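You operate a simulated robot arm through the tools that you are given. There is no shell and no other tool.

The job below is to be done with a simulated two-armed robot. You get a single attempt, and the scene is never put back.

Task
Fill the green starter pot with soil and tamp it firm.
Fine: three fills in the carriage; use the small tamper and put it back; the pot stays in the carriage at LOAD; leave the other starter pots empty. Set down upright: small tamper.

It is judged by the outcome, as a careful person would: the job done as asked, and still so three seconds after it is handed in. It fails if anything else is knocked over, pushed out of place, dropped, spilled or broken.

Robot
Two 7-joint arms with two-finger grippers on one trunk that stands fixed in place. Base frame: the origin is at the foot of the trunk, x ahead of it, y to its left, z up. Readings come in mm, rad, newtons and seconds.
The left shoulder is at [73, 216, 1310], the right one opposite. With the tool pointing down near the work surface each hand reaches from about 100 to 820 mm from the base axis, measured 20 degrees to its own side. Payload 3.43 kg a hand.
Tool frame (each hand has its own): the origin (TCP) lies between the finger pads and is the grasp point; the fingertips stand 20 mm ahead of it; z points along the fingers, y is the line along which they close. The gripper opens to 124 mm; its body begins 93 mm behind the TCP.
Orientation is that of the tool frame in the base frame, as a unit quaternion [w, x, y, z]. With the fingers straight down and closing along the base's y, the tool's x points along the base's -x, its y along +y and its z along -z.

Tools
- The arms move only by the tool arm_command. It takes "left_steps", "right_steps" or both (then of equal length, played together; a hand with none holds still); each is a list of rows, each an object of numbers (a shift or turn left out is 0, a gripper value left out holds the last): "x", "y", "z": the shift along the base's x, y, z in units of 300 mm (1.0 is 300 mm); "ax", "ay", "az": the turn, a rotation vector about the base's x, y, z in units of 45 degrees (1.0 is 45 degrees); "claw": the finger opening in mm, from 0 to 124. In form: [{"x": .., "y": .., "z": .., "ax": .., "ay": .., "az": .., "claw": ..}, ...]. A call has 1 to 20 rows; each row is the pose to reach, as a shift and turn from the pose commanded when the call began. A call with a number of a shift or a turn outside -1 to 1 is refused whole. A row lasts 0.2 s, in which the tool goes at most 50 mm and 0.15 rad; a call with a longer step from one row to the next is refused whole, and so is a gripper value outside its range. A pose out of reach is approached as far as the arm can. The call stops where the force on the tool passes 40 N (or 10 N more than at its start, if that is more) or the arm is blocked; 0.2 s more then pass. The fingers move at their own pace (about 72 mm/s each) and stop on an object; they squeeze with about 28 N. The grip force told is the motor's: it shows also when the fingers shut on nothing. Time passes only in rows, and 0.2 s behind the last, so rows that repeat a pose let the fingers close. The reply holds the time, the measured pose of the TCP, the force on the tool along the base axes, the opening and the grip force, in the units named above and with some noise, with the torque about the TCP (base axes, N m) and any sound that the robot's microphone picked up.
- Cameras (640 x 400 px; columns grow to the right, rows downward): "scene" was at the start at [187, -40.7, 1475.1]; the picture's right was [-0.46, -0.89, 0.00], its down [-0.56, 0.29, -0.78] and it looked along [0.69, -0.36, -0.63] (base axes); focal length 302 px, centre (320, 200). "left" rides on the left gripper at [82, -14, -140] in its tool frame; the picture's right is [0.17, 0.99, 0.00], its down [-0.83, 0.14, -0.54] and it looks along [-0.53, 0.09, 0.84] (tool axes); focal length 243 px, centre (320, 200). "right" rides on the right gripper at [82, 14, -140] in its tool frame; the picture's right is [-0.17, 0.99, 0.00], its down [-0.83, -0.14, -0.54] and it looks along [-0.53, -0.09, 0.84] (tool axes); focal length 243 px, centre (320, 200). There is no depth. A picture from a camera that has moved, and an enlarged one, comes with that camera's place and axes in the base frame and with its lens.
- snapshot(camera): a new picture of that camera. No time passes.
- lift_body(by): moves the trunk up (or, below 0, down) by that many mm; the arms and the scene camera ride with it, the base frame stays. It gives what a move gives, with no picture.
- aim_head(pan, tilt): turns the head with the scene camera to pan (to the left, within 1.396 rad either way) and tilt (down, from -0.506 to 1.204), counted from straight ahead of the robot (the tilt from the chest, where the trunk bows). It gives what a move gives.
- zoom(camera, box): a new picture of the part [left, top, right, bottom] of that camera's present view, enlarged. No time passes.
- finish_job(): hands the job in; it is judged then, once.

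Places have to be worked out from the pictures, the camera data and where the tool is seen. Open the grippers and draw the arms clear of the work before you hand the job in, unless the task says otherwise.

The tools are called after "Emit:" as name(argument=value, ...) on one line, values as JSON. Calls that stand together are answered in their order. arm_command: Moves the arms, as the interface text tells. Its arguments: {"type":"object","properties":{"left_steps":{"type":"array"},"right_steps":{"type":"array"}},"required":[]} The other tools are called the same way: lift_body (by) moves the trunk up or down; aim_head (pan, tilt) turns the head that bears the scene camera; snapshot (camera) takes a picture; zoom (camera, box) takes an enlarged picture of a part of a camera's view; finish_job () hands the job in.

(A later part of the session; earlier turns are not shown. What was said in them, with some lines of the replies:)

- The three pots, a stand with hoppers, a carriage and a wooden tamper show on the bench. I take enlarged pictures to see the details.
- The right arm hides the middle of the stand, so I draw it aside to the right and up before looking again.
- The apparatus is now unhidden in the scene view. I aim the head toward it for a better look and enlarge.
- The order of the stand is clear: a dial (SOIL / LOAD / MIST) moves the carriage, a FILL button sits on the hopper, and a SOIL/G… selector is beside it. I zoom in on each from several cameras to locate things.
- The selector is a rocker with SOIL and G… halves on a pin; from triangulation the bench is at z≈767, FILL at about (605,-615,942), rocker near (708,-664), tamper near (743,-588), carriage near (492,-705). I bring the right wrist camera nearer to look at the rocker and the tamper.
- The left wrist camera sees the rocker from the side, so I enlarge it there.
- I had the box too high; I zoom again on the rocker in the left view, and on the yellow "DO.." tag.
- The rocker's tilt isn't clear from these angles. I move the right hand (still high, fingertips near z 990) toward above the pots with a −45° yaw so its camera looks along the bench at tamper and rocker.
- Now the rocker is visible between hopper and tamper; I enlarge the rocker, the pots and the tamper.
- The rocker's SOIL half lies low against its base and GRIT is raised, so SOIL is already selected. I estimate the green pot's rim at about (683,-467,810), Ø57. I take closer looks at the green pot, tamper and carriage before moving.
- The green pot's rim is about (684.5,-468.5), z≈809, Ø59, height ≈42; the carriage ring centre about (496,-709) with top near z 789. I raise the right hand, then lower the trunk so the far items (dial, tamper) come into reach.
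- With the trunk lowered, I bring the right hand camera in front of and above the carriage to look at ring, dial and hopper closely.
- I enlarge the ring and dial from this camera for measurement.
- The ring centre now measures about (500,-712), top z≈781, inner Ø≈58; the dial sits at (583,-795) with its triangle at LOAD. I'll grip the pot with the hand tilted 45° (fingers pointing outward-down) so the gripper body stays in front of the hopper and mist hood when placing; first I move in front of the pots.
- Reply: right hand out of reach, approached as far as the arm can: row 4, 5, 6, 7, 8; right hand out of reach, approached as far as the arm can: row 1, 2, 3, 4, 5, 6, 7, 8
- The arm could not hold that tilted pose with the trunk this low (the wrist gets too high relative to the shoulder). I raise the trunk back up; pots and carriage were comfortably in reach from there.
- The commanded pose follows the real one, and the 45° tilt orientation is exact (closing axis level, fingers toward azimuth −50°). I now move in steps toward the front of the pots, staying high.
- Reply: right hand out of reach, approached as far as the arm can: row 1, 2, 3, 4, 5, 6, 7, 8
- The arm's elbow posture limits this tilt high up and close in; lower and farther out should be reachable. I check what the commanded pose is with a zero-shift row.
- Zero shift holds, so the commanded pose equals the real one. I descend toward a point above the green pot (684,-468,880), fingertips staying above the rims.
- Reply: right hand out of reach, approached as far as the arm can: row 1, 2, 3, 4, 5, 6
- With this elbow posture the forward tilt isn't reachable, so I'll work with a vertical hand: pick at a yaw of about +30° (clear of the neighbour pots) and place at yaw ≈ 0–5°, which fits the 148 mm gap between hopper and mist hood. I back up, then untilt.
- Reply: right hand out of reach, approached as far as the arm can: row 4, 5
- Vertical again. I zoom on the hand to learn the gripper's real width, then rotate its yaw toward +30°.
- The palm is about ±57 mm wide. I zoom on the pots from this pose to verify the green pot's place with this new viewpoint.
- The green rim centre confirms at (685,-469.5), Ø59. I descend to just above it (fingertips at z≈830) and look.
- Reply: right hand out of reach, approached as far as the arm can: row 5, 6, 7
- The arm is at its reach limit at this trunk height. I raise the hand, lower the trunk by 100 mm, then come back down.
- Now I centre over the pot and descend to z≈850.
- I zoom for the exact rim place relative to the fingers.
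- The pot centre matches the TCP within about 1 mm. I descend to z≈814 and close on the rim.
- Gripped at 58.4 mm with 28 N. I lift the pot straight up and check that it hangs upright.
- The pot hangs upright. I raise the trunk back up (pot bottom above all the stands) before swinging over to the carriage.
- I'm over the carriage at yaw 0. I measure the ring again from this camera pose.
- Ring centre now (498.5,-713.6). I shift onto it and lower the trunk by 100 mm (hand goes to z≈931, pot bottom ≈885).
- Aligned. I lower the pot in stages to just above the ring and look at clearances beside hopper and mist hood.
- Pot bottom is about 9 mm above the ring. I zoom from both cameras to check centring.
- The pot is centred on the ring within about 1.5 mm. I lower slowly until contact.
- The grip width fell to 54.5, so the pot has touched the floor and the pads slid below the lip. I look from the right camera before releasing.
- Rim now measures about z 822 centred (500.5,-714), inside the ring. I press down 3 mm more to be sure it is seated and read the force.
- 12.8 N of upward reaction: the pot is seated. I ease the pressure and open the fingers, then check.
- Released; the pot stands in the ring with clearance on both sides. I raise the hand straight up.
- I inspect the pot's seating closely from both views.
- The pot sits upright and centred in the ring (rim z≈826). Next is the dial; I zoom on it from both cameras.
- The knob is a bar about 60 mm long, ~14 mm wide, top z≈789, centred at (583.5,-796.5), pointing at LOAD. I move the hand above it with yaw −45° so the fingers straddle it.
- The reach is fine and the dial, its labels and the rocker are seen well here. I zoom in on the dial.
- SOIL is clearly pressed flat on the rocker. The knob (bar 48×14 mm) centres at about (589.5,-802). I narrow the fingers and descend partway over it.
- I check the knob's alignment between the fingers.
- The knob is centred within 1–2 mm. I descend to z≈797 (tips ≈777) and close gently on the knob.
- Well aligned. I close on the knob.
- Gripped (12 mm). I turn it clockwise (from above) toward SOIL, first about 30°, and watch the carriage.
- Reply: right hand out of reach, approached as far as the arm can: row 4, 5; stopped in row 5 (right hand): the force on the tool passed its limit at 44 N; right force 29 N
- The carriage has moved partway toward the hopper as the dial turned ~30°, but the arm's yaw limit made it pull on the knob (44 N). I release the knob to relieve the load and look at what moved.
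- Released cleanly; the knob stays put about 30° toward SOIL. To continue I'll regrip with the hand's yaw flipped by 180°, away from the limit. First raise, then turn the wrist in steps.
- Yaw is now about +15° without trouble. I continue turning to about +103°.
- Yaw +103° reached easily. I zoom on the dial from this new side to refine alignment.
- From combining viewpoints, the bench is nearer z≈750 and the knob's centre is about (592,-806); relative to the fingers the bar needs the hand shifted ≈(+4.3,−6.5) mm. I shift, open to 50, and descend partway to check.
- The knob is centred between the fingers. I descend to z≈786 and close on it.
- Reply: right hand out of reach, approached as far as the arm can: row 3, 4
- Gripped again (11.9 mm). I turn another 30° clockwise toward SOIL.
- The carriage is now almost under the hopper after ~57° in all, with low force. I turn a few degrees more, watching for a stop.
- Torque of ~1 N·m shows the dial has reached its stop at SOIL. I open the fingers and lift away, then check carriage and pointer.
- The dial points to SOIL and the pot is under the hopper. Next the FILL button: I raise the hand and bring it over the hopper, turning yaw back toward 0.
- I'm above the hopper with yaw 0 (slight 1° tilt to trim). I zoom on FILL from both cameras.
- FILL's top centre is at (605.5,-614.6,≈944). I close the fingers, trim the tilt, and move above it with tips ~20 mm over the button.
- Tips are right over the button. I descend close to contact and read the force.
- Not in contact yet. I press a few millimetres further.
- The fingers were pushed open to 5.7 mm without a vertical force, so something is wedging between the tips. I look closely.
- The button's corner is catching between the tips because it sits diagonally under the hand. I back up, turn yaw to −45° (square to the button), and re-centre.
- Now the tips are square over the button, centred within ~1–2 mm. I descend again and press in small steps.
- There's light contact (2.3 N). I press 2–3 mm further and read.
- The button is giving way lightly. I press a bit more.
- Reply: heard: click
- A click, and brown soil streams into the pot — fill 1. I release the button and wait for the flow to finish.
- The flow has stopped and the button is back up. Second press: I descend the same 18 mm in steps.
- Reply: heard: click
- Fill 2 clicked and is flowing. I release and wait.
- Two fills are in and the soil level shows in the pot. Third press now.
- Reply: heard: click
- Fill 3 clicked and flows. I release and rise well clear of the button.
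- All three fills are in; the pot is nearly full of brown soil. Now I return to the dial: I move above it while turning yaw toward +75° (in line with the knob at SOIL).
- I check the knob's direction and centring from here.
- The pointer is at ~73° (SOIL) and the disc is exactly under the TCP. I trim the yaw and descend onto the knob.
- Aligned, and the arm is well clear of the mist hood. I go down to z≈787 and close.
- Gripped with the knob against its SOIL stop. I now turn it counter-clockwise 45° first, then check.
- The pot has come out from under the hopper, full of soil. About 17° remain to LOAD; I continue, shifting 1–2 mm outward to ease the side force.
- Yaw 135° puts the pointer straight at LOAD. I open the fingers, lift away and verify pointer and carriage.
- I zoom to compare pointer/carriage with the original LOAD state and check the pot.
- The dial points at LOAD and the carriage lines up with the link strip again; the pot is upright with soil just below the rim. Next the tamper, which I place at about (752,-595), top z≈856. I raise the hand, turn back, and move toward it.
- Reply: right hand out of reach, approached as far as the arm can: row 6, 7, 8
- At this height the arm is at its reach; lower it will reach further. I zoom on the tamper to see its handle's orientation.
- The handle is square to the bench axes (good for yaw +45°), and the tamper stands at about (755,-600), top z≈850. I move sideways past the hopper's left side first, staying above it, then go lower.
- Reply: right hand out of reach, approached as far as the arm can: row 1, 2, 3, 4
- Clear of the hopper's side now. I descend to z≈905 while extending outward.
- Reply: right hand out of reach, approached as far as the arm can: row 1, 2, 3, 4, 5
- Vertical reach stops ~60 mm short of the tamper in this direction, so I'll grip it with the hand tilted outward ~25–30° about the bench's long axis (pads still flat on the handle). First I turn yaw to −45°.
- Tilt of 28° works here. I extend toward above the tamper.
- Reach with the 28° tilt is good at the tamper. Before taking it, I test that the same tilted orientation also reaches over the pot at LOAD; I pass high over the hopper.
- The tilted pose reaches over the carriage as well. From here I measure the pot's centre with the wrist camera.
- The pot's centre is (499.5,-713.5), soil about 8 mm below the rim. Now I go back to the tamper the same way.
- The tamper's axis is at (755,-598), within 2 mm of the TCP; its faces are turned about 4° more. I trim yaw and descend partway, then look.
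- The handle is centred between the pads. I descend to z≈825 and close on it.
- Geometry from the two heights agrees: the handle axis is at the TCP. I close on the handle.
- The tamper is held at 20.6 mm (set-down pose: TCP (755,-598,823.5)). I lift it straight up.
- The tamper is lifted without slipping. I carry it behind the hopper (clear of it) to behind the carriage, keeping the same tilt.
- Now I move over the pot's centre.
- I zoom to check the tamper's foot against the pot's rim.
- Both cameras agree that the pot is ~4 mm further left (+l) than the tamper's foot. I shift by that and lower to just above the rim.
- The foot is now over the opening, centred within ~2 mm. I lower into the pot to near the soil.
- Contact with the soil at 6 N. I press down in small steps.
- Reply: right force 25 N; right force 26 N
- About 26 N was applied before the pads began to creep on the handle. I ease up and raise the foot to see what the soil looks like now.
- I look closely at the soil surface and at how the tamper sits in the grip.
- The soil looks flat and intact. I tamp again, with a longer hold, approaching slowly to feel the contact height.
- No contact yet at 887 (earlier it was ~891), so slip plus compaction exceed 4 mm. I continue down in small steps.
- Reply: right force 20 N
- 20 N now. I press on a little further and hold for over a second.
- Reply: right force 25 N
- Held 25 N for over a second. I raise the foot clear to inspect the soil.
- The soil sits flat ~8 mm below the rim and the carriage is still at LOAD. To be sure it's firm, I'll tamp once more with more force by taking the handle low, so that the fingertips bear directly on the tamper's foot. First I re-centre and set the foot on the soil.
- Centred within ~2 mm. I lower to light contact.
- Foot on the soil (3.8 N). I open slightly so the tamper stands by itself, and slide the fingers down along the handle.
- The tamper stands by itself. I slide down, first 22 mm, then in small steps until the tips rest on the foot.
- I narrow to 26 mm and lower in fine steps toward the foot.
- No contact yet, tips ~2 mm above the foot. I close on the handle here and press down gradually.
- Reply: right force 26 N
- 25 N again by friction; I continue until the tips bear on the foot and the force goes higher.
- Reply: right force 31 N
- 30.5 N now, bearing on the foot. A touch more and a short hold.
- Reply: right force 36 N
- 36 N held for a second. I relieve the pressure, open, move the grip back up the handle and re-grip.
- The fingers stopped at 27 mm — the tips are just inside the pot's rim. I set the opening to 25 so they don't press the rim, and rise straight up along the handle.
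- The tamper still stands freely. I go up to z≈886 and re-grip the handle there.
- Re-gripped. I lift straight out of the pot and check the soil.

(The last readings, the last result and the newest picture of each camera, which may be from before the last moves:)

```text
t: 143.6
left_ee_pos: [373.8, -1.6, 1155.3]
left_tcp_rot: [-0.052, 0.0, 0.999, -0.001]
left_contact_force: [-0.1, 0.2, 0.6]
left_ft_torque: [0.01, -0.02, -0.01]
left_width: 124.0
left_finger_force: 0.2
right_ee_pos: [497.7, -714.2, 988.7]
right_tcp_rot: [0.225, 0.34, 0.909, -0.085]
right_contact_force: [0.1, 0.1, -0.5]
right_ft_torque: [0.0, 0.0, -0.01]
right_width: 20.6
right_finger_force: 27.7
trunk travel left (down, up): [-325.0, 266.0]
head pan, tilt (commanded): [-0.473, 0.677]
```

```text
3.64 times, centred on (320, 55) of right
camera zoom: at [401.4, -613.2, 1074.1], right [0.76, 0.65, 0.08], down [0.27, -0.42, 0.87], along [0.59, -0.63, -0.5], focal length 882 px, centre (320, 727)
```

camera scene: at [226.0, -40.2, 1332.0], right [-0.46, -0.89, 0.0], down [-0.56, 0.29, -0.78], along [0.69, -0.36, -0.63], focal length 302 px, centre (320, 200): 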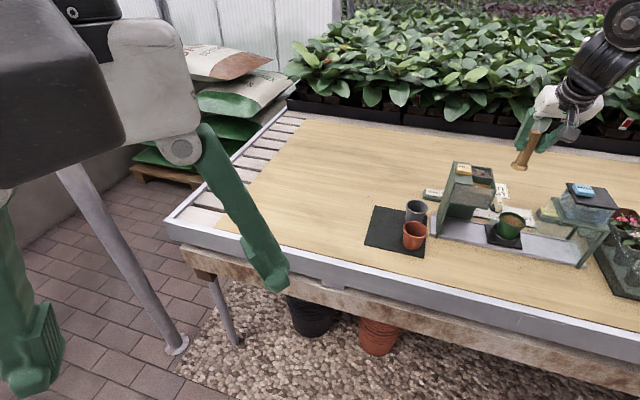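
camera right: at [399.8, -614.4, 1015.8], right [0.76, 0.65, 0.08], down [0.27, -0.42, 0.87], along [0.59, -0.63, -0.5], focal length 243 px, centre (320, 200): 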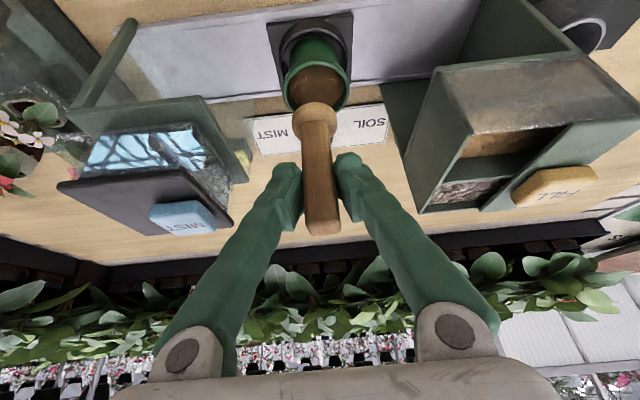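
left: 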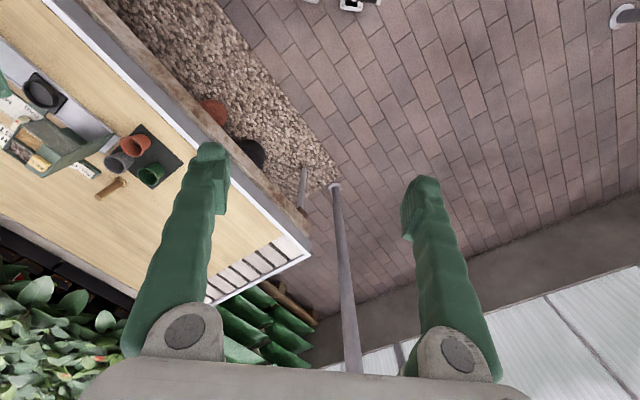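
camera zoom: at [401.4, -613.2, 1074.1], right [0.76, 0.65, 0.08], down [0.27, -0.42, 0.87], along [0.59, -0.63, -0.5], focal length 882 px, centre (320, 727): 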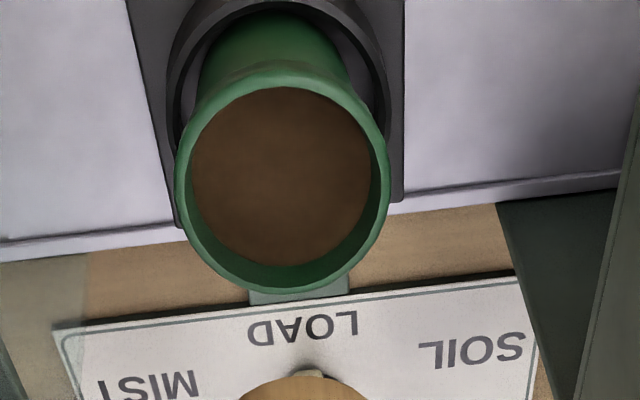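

The soil is firm and level, pot upright, carriage at LOAD. I carry the tamper back behind the hopper to its place.

Emit:
arm_command(right_steps=[{"x": 0.09, "y": -0.08}, {"x": 0.18, "y": -0.16}, {"x": 0.254, "y": -0.23}, {"x": 0.35, "y": -0.13}, {"x": 0.45, "y": -0.03}, {"x": 0.55, "y": 0.07}, {"x": 0.65, "y": 0.175}, {"x": 0.75, "y": 0.28}, {"x": 0.857, "y": 0.387}, {"x": 0.857, "y": 0.387}])

Emit:
snapshot(camera="right")

Emit:
zoom(camera="scene", box=[370, 90, 490, 220])

```text
t: 145.8
left_ee_pos: [372.0, -1.0, 1156.1]
left_tcp_rot: [-0.051, 0.001, 0.999, -0.002]
left_contact_force: [0.3, 0.4, -0.5]
left_ft_torque: [0.0, 0.0, -0.03]
left_width: 123.6
left_finger_force: 0.1
right_ee_pos: [755.9, -600.1, 992.5]
right_tcp_rot: [0.226, 0.34, 0.909, -0.084]
right_contact_force: [0.2, -0.5, -0.9]
right_ft_torque: [0.03, 0.03, -0.04]
right_width: 20.8
right_finger_force: 28.1
trunk travel left (down, up): [-325.0, 266.0]
head pan, tilt (commanded): [-0.473, 0.677]
```

```text
taken
camera right: at [658.8, -498.7, 1076.7], right [0.76, 0.65, 0.08], down [0.27, -0.42, 0.87], along [0.59, -0.63, -0.5], focal length 243 px, centre (320, 200)
```

right: 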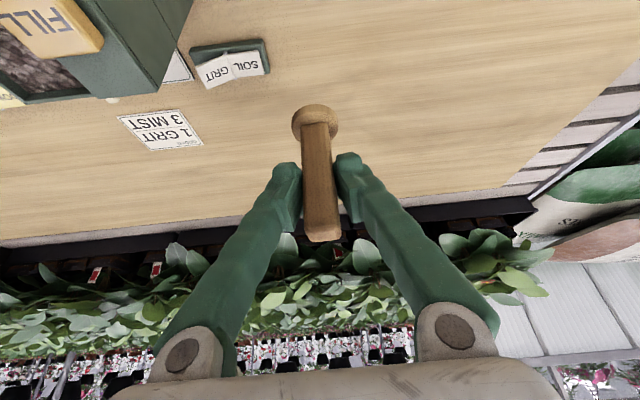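

```text
3.08 times, centred on (430, 155) of scene
camera zoom: at [224.3, -41.7, 1332.3], right [-0.46, -0.89, 0.0], down [-0.56, 0.29, -0.78], along [0.69, -0.35, -0.63], focal length 930 px, centre (-18, 338)
```

zoom: 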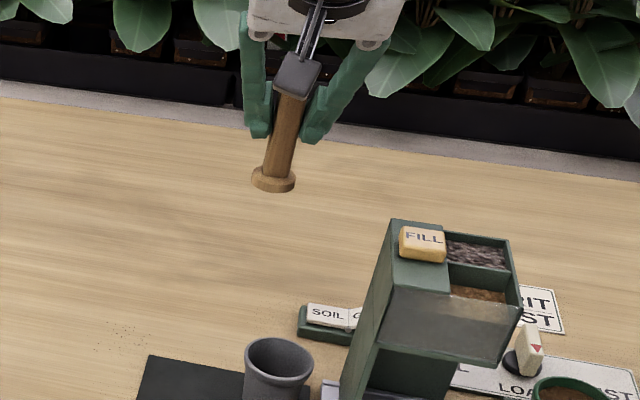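

Over its place. I lower it toward the bench.

Emit:
arm_command(right_steps=[{"x": -0.003, "y": 0.006, "z": -0.13}, {"x": -0.003, "y": 0.006, "z": -0.26}, {"x": -0.003, "y": 0.006, "z": -0.39}, {"x": -0.003, "y": 0.006, "z": -0.48}, {"x": -0.003, "y": 0.006, "z": -0.53}, {"x": -0.003, "y": 0.006, "z": -0.53}])

Emit:
zoom(camera="scene", box=[370, 130, 470, 220])

Emit:
zoom(camera="right", box=[230, 60, 410, 240])

```text
t: 147.2
left_ee_pos: [372.4, -1.8, 1154.7]
left_tcp_rot: [-0.051, 0.0, 0.999, -0.001]
left_contact_force: [0.6, -0.5, -0.2]
left_ft_torque: [-0.04, -0.03, -0.03]
left_width: 124.1
left_finger_force: 0.0
right_ee_pos: [753.7, -595.3, 831.7]
right_tcp_rot: [0.225, 0.34, 0.909, -0.085]
right_contact_force: [-0.4, 0.2, -0.2]
right_ft_torque: [0.0, 0.01, 0.0]
right_width: 20.7
right_finger_force: 28.4
trunk travel left (down, up): [-325.0, 266.0]
head pan, tilt (commanded): [-0.473, 0.677]
```

```text
4.44 times, centred on (420, 175) of scene
camera zoom: at [225.2, -40.7, 1332.2], right [-0.46, -0.89, 0.0], down [-0.56, 0.29, -0.78], along [0.69, -0.36, -0.63], focal length 1344 px, centre (-124, 311)
```

zoom: 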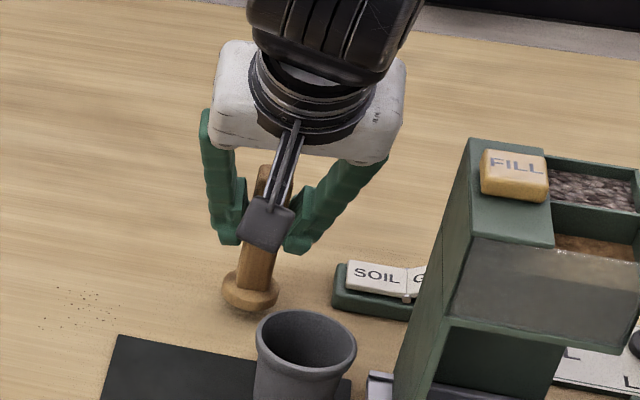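

```text
2.22 times, centred on (320, 150) of right
camera zoom: at [657.3, -495.1, 917.1], right [0.76, 0.65, 0.08], down [0.27, -0.42, 0.87], along [0.59, -0.63, -0.49], focal length 539 px, centre (320, 311)
```

zoom: 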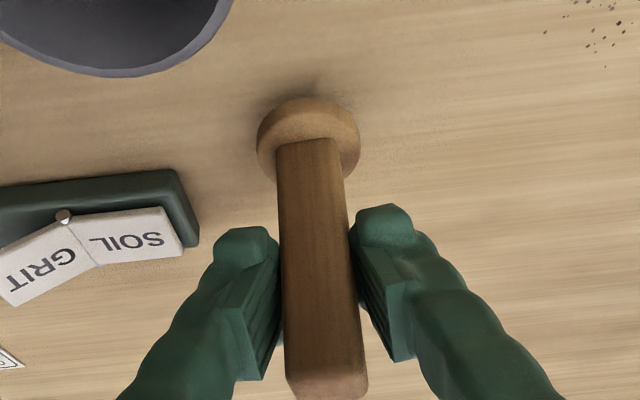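

It's ~10 mm above the bench at the original spot. I lower in small steps until contact.

Emit:
arm_command(right_steps=[{"y": -0.006, "z": -0.012}, {"y": -0.006, "z": -0.022}, {"y": -0.006, "z": -0.022}])

Emit:
arm_command(right_steps=[{"z": -0.006}, {"z": -0.012}, {"z": -0.012}])

```text
t: 148.0
left_ee_pos: [373.1, -1.3, 1154.8]
left_tcp_rot: [-0.051, 0.0, 0.999, -0.001]
left_contact_force: [-0.1, 0.3, 1.0]
left_ft_torque: [-0.01, 0.02, -0.01]
left_width: 124.0
left_finger_force: 0.1
right_ee_pos: [754.2, -597.2, 825.7]
right_tcp_rot: [0.226, 0.34, 0.909, -0.086]
right_contact_force: [-0.3, -0.4, -0.6]
right_ft_torque: [0.03, 0.02, 0.01]
right_width: 20.9
right_finger_force: 28.3
trunk travel left (down, up): [-325.0, 266.0]
head pan, tilt (commanded): [-0.473, 0.677]
```

```text
t: 148.8
left_ee_pos: [372.4, -0.5, 1155.5]
left_tcp_rot: [-0.051, -0.001, 0.999, -0.001]
left_contact_force: [1.2, 0.5, 0.4]
left_ft_torque: [-0.03, -0.01, 0.04]
left_width: 124.1
left_finger_force: 0.0
right_ee_pos: [754.8, -597.2, 820.0]
right_tcp_rot: [0.225, 0.339, 0.909, -0.086]
right_contact_force: [-0.5, -0.6, 0.0]
right_ft_torque: [-0.01, 0.02, 0.03]
right_width: 20.5
right_finger_force: 28.3
trunk travel left (down, up): [-325.0, 266.0]
head pan, tilt (commanded): [-0.473, 0.677]
```

Not yet touching at 820; I continue in 2 mm steps.

Emit:
arm_command(right_steps=[{"z": -0.004}, {"z": -0.008}, {"z": -0.008}])

Emit:
zoom(camera="scene", box=[375, 160, 445, 220])

```text
t: 149.6
left_ee_pos: [372.1, -1.2, 1155.2]
left_tcp_rot: [-0.051, 0.0, 0.999, 0.0]
left_contact_force: [-0.9, 0.7, -1.0]
left_ft_torque: [-0.01, 0.02, -0.02]
left_width: 124.0
left_finger_force: 0.1
right_ee_pos: [754.7, -597.5, 819.0]
right_tcp_rot: [0.226, 0.34, 0.909, -0.085]
right_contact_force: [0.4, 0.3, -0.4]
right_ft_torque: [-0.01, 0.0, 0.03]
right_width: 20.7
right_finger_force: 27.6
trunk travel left (down, up): [-325.0, 266.0]
head pan, tilt (commanded): [-0.473, 0.677]
```

```text
6.67 times, centred on (410, 190) of scene
camera zoom: at [225.3, -40.7, 1332.1], right [-0.46, -0.89, 0.0], down [-0.56, 0.29, -0.78], along [0.69, -0.36, -0.63], focal length 2016 px, centre (-280, 267)
```

zoom: 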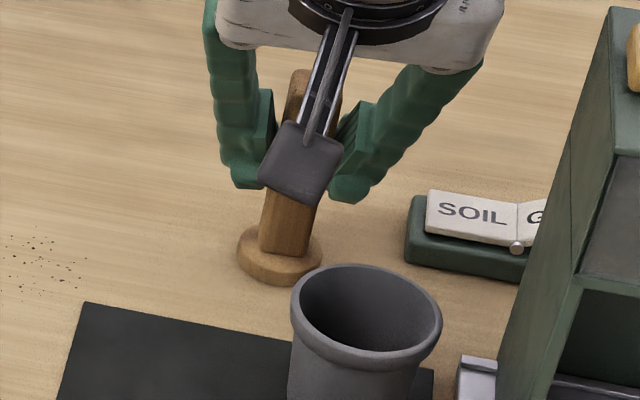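

Close to the bench; a few more small steps.

Emit:
arm_command(right_steps=[{"z": -0.004}, {"z": -0.008}, {"z": -0.008}])

Emit:
arm_command(right_steps=[{"z": -0.004}, {"z": -0.007}, {"z": -0.007}])

```text
t: 150.4
left_ee_pos: [372.6, -0.6, 1155.4]
left_tcp_rot: [-0.051, 0.0, 0.999, -0.002]
left_contact_force: [1.3, -0.1, -0.3]
left_ft_torque: [-0.03, 0.02, -0.01]
left_width: 124.0
left_finger_force: 0.1
right_ee_pos: [755.7, -599.3, 817.9]
right_tcp_rot: [0.228, 0.34, 0.909, -0.085]
right_contact_force: [-0.7, -0.2, 9.6]
right_ft_torque: [-0.05, 0.1, 0.04]
right_width: 20.6
right_finger_force: 28.0
trunk travel left (down, up): [-325.0, 266.0]
head pan, tilt (commanded): [-0.473, 0.677]
```

```text
t: 151.2
left_ee_pos: [371.5, -0.2, 1154.8]
left_tcp_rot: [-0.05, 0.0, 0.999, -0.002]
left_contact_force: [0.4, -0.3, 0.7]
left_ft_torque: [0.04, 0.01, -0.01]
left_width: 123.8
left_finger_force: 0.1
right_ee_pos: [755.6, -598.2, 817.4]
right_tcp_rot: [0.228, 0.339, 0.909, -0.085]
right_contact_force: [1.7, -5.0, 19.8]
right_ft_torque: [-0.22, -0.17, 0.04]
right_width: 20.5
right_finger_force: 28.0
trunk travel left (down, up): [-325.0, 266.0]
head pan, tilt (commanded): [-0.473, 0.677]
```

It's on the bench (19.8 N). I ease off, then open the fingers.

Emit:
arm_command(right_steps=[{"z": 0.006}, {"z": 0.01}, {"z": 0.01}])

Emit:
arm_command(right_steps=[{"claw": 26}, {"claw": 36}, {"claw": 50}, {"claw": 50}])

Emit:
zoom(camera="scene", box=[375, 150, 445, 220])

Emit:
zoom(camera="right", box=[230, 60, 410, 240])

```text
t: 152.0
left_ee_pos: [372.4, 0.3, 1154.1]
left_tcp_rot: [-0.051, 0.001, 0.999, -0.002]
left_contact_force: [-0.3, -0.3, 0.4]
left_ft_torque: [-0.01, 0.0, -0.03]
left_width: 124.0
left_finger_force: 0.0
right_ee_pos: [753.6, -596.2, 818.3]
right_tcp_rot: [0.224, 0.339, 0.91, -0.085]
right_contact_force: [2.2, -0.5, 8.5]
right_ft_torque: [-0.09, -0.2, 0.03]
right_width: 20.6
right_finger_force: 28.2
trunk travel left (down, up): [-325.0, 266.0]
head pan, tilt (commanded): [-0.473, 0.677]
```

```text
t: 153.0
left_ee_pos: [373.7, -0.9, 1155.9]
left_tcp_rot: [-0.051, 0.001, 0.999, -0.001]
left_contact_force: [0.2, -0.8, 0.4]
left_ft_torque: [-0.01, 0.03, 0.01]
left_width: 124.0
left_finger_force: 0.1
right_ee_pos: [753.9, -598.0, 818.0]
right_tcp_rot: [0.226, 0.339, 0.909, -0.085]
right_contact_force: [-0.2, 0.6, 0.2]
right_ft_torque: [0.03, -0.01, -0.03]
right_width: 49.9
right_finger_force: 0.1
trunk travel left (down, up): [-325.0, 266.0]
head pan, tilt (commanded): [-0.473, 0.677]
```

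```text
5.71 times, centred on (410, 185) of scene
camera zoom: at [225.1, -40.6, 1332.2], right [-0.46, -0.89, 0.0], down [-0.56, 0.29, -0.78], along [0.69, -0.36, -0.63], focal length 1728 px, centre (-194, 286)
```

zoom: 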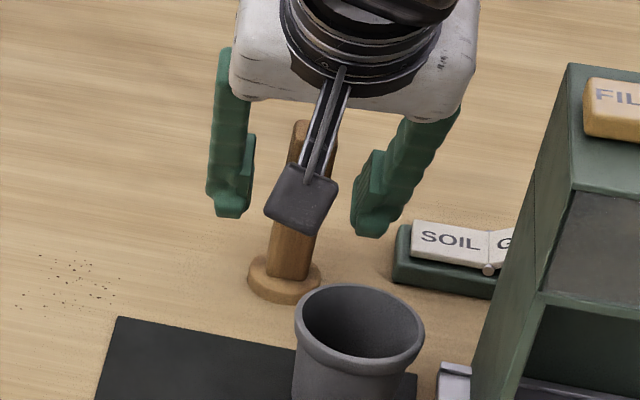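

```text
2.22 times, centred on (320, 150) of right
camera zoom: at [658.3, -496.0, 903.6], right [0.76, 0.65, 0.08], down [0.27, -0.42, 0.87], along [0.59, -0.63, -0.49], focal length 539 px, centre (320, 311)
```

zoom: 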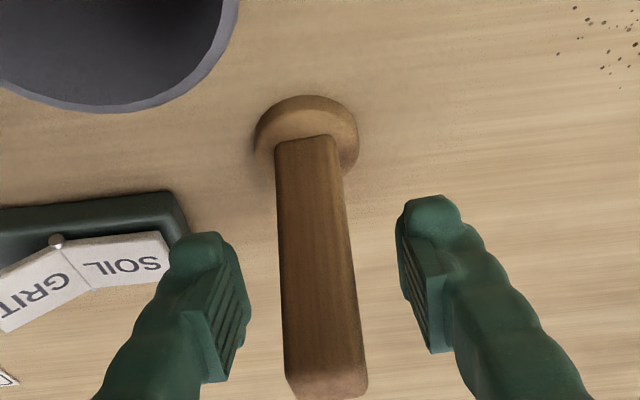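

The tamper stands upright in its place. I raise the hand straight up, away from it.

Emit:
arm_command(right_steps=[{"z": 0.08}, {"z": 0.2}, {"z": 0.33}, {"z": 0.45}, {"z": 0.55}, {"z": 0.55}])

Emit:
snapshot(camera="scene")

Emit:
zoom(camera="scene", box=[350, 150, 470, 260])

Emit:
zoom(camera="scene", box=[430, 150, 630, 280])

```text
t: 154.4
left_ee_pos: [374.0, -1.4, 1154.6]
left_tcp_rot: [-0.052, 0.0, 0.999, 0.0]
left_contact_force: [0.1, -0.1, 0.0]
left_ft_torque: [0.0, 0.05, -0.04]
left_width: 124.2
left_finger_force: 0.0
right_ee_pos: [756.3, -596.4, 981.1]
right_tcp_rot: [0.226, 0.34, 0.909, -0.085]
right_contact_force: [-0.5, -0.7, -0.8]
right_ft_torque: [0.02, -0.02, 0.02]
right_width: 50.0
right_finger_force: 0.1
trunk travel left (down, up): [-325.0, 266.0]
head pan, tilt (commanded): [-0.473, 0.677]
```

```text
taken
camera scene: at [225.7, -41.1, 1332.0], right [-0.46, -0.89, 0.0], down [-0.56, 0.29, -0.78], along [0.69, -0.36, -0.63], focal length 302 px, centre (320, 200)
```

scene: 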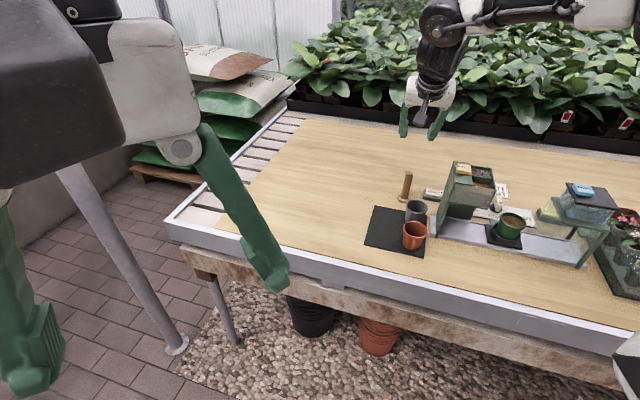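

```text
3.64 times, centred on (410, 205) of scene
camera zoom: at [225.7, -41.1, 1332.0], right [-0.46, -0.89, 0.0], down [-0.56, 0.29, -0.78], along [0.69, -0.36, -0.63], focal length 1099 px, centre (-7, 182)
```

zoom: 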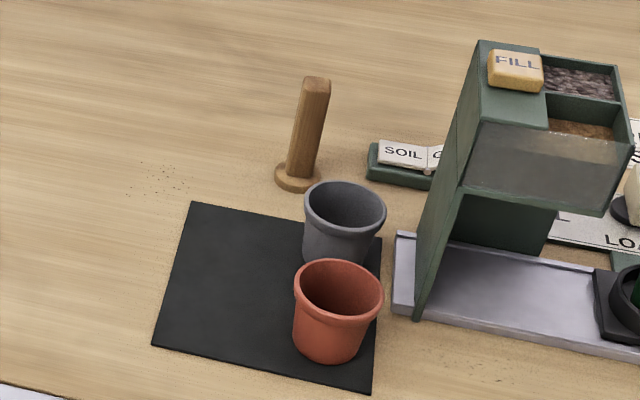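

```text
3.08 times, centred on (530, 215) of scene
camera zoom: at [225.7, -41.1, 1332.0], right [-0.46, -0.89, 0.0], down [-0.56, 0.29, -0.78], along [0.69, -0.36, -0.63], focal length 930 px, centre (-326, 154)
```

zoom: 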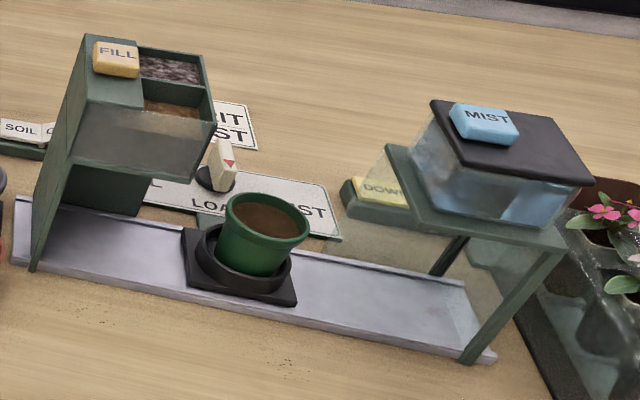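

All is in order: tamper upright in its place, other pots empty, green pot full in the carriage at LOAD. I now retract the right arm, untilting as it comes back.

Emit:
arm_command(right_steps=[{"x": -0.1, "y": 0.0, "z": 0.08}, {"x": -0.22, "y": 0.0, "z": 0.14, "ax": 0.08, "ay": 0.09}, {"x": -0.34, "y": 0.02, "z": 0.18, "ax": 0.18, "ay": 0.2}, {"x": -0.46, "y": 0.04, "z": 0.2, "ax": 0.28, "ay": 0.32}, {"x": -0.58, "y": 0.06, "z": 0.22, "ax": 0.38, "ay": 0.44}, {"x": -0.7, "y": 0.08, "z": 0.24, "ax": 0.408, "ay": 0.469}, {"x": -0.7, "y": 0.08, "z": 0.24, "ax": 0.408, "ay": 0.469}])

Emit:
snapshot(camera="scene")

```text
t: 156.0
left_ee_pos: [373.5, -0.8, 1153.1]
left_tcp_rot: [-0.051, 0.0, 0.999, 0.0]
left_contact_force: [-0.3, 0.4, 0.2]
left_ft_torque: [-0.03, 0.04, 0.02]
left_width: 124.3
left_finger_force: 0.0
right_ee_pos: [546.1, -572.2, 1051.2]
right_tcp_rot: [0.0, 0.35, 0.937, -0.001]
right_contact_force: [-0.7, -1.2, 0.5]
right_ft_torque: [0.0, 0.02, 0.01]
right_width: 50.1
right_finger_force: 0.0
trunk travel left (down, up): [-325.0, 266.0]
head pan, tilt (commanded): [-0.473, 0.677]
```

```text
taken
camera scene: at [226.6, -40.5, 1331.9], right [-0.46, -0.89, 0.0], down [-0.56, 0.29, -0.78], along [0.69, -0.36, -0.63], focal length 302 px, centre (320, 200)
```

scene: 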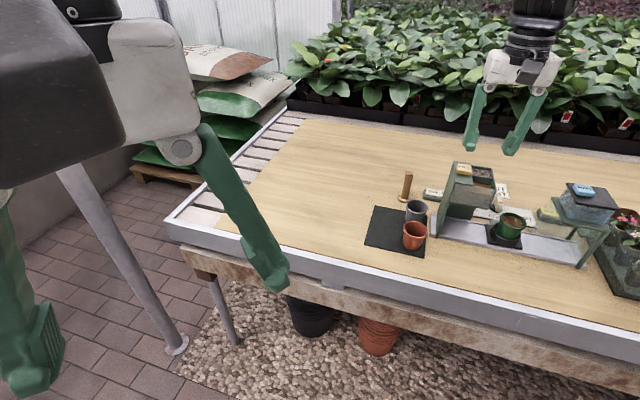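

The hand is vertical and high above the bench. I raise the trunk back up, bring the hand to its starting region with the gripper open, and take last pictures.

Emit:
lift_body(by=140)

Emit:
arm_command(right_steps=[{"x": -0.1, "y": 0.04, "az": 0.15, "claw": 124}, {"x": -0.2, "y": 0.06, "az": 0.3, "claw": 124}, {"x": -0.3, "y": 0.06, "az": 0.45, "claw": 124}, {"x": -0.42, "y": 0.03, "az": 0.6, "claw": 124}, {"x": -0.54, "y": -0.02, "az": 0.75, "claw": 124}, {"x": -0.66, "y": -0.06, "az": 0.9, "claw": 124}, {"x": -0.78, "y": -0.1, "az": 0.9, "claw": 124}, {"x": -0.88, "y": -0.15, "az": 0.9, "claw": 124}])

Emit:
snapshot(camera="scene")

Emit:
zoom(camera="scene", box=[400, 185, 560, 285])

Emit:
zoom(camera="right", box=[200, 100, 440, 260])

```text
t: 157.7
left_ee_pos: [373.0, -0.9, 1293.5]
left_tcp_rot: [-0.051, -0.001, 0.999, -0.001]
left_contact_force: [0.7, 0.0, -0.2]
left_ft_torque: [-0.01, 0.02, 0.0]
left_width: 124.2
left_finger_force: 0.0
right_ee_pos: [544.2, -574.2, 1193.4]
right_tcp_rot: [-0.001, 0.349, 0.937, 0.0]
right_contact_force: [-0.3, 0.0, -0.2]
right_ft_torque: [-0.01, 0.04, 0.0]
right_width: 49.8
right_finger_force: 0.0
trunk travel left (down, up): [-465.0, 126.0]
head pan, tilt (commanded): [-0.473, 0.677]
```

```text
t: 159.4
left_ee_pos: [371.5, -1.2, 1295.1]
left_tcp_rot: [-0.05, -0.001, 0.999, -0.002]
left_contact_force: [0.1, 0.1, 0.6]
left_ft_torque: [-0.01, -0.04, 0.02]
left_width: 123.9
left_finger_force: 0.1
right_ee_pos: [281.3, -620.6, 1196.0]
right_tcp_rot: [-0.001, 0.003, 1.0, 0.001]
right_contact_force: [-0.9, -0.5, 0.6]
right_ft_torque: [0.03, -0.02, 0.04]
right_width: 124.1
right_finger_force: 0.0
trunk travel left (down, up): [-465.0, 126.0]
head pan, tilt (commanded): [-0.473, 0.677]
```

```text
taken
camera scene: at [185.8, -40.9, 1475.3], right [-0.46, -0.89, 0.0], down [-0.56, 0.29, -0.78], along [0.69, -0.36, -0.63], focal length 302 px, centre (320, 200)
```

scene: 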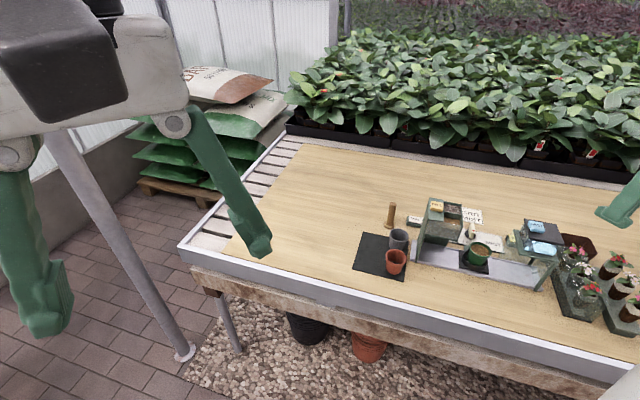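

```text
4.00 times, centred on (480, 235) of scene
camera zoom: at [185.8, -40.9, 1475.3], right [-0.46, -0.89, 0.0], down [-0.56, 0.29, -0.78], along [0.69, -0.36, -0.63], focal length 1209 px, centre (-320, 60)
```

zoom: 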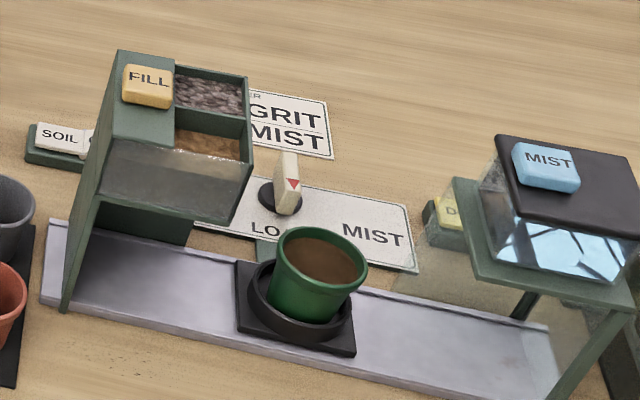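

```text
2.50 times, centred on (320, 180) of right
camera zoom: at [197.8, -606.4, 1335.6], right [0.17, 0.99, 0.0], down [0.83, -0.14, 0.54], along [0.53, -0.09, -0.84], focal length 606 px, centre (320, 250)
```

zoom: 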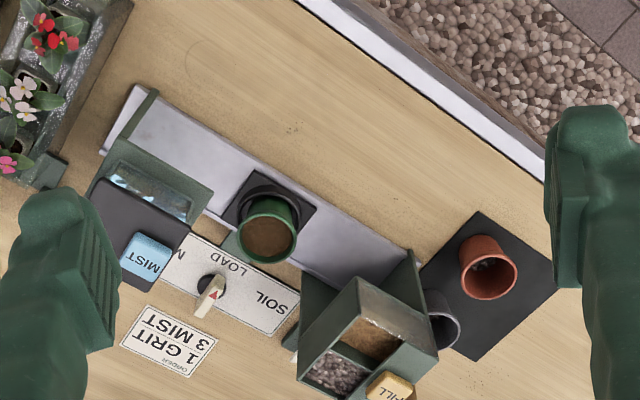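

The carriage, dial and stand match their original LOAD picture exactly. The green pot is filled and tamped, the tamper is back upright, the other pots are empty, and both arms are clear with open grippers, so I hand the job in.

Emit:
finish_job()

```text
The job is handed in.
```

I filled the green starter pot with soil, tamped it, and handed the job in. I haven't been told how it was judged.

- **Fills:** I pressed FILL three times with the pot under the hopper. The microphone heard a click each time, and brown soil ran into the pot. SOIL was already selected, so I left that switch alone.
- **Tamping:** I pressed the soil twice at about 25 N and once at up to 36 N, using the small tamper. The soil barely sank: it sat about 8 mm below the rim before and after. I take it to be firm from the force, not from any visible change.
- **Tamper:** it stands upright on the bench within a few millimetres of where I picked it up.
- **Pot:** it is in the carriage at LOAD. In the last picture the dial and carriage line up with the starting one.
- **Other pots:** the gray and terracotta pots are empty and where they were.

There was one hiccup. On the first turn of the dial the arm reached its turning limit and pulled on the knob at 44 N. I let go and gripped it again from the other side; I saw no damage or shifted parts afterwards.

Both grippers are open and the arms are clear of the work.
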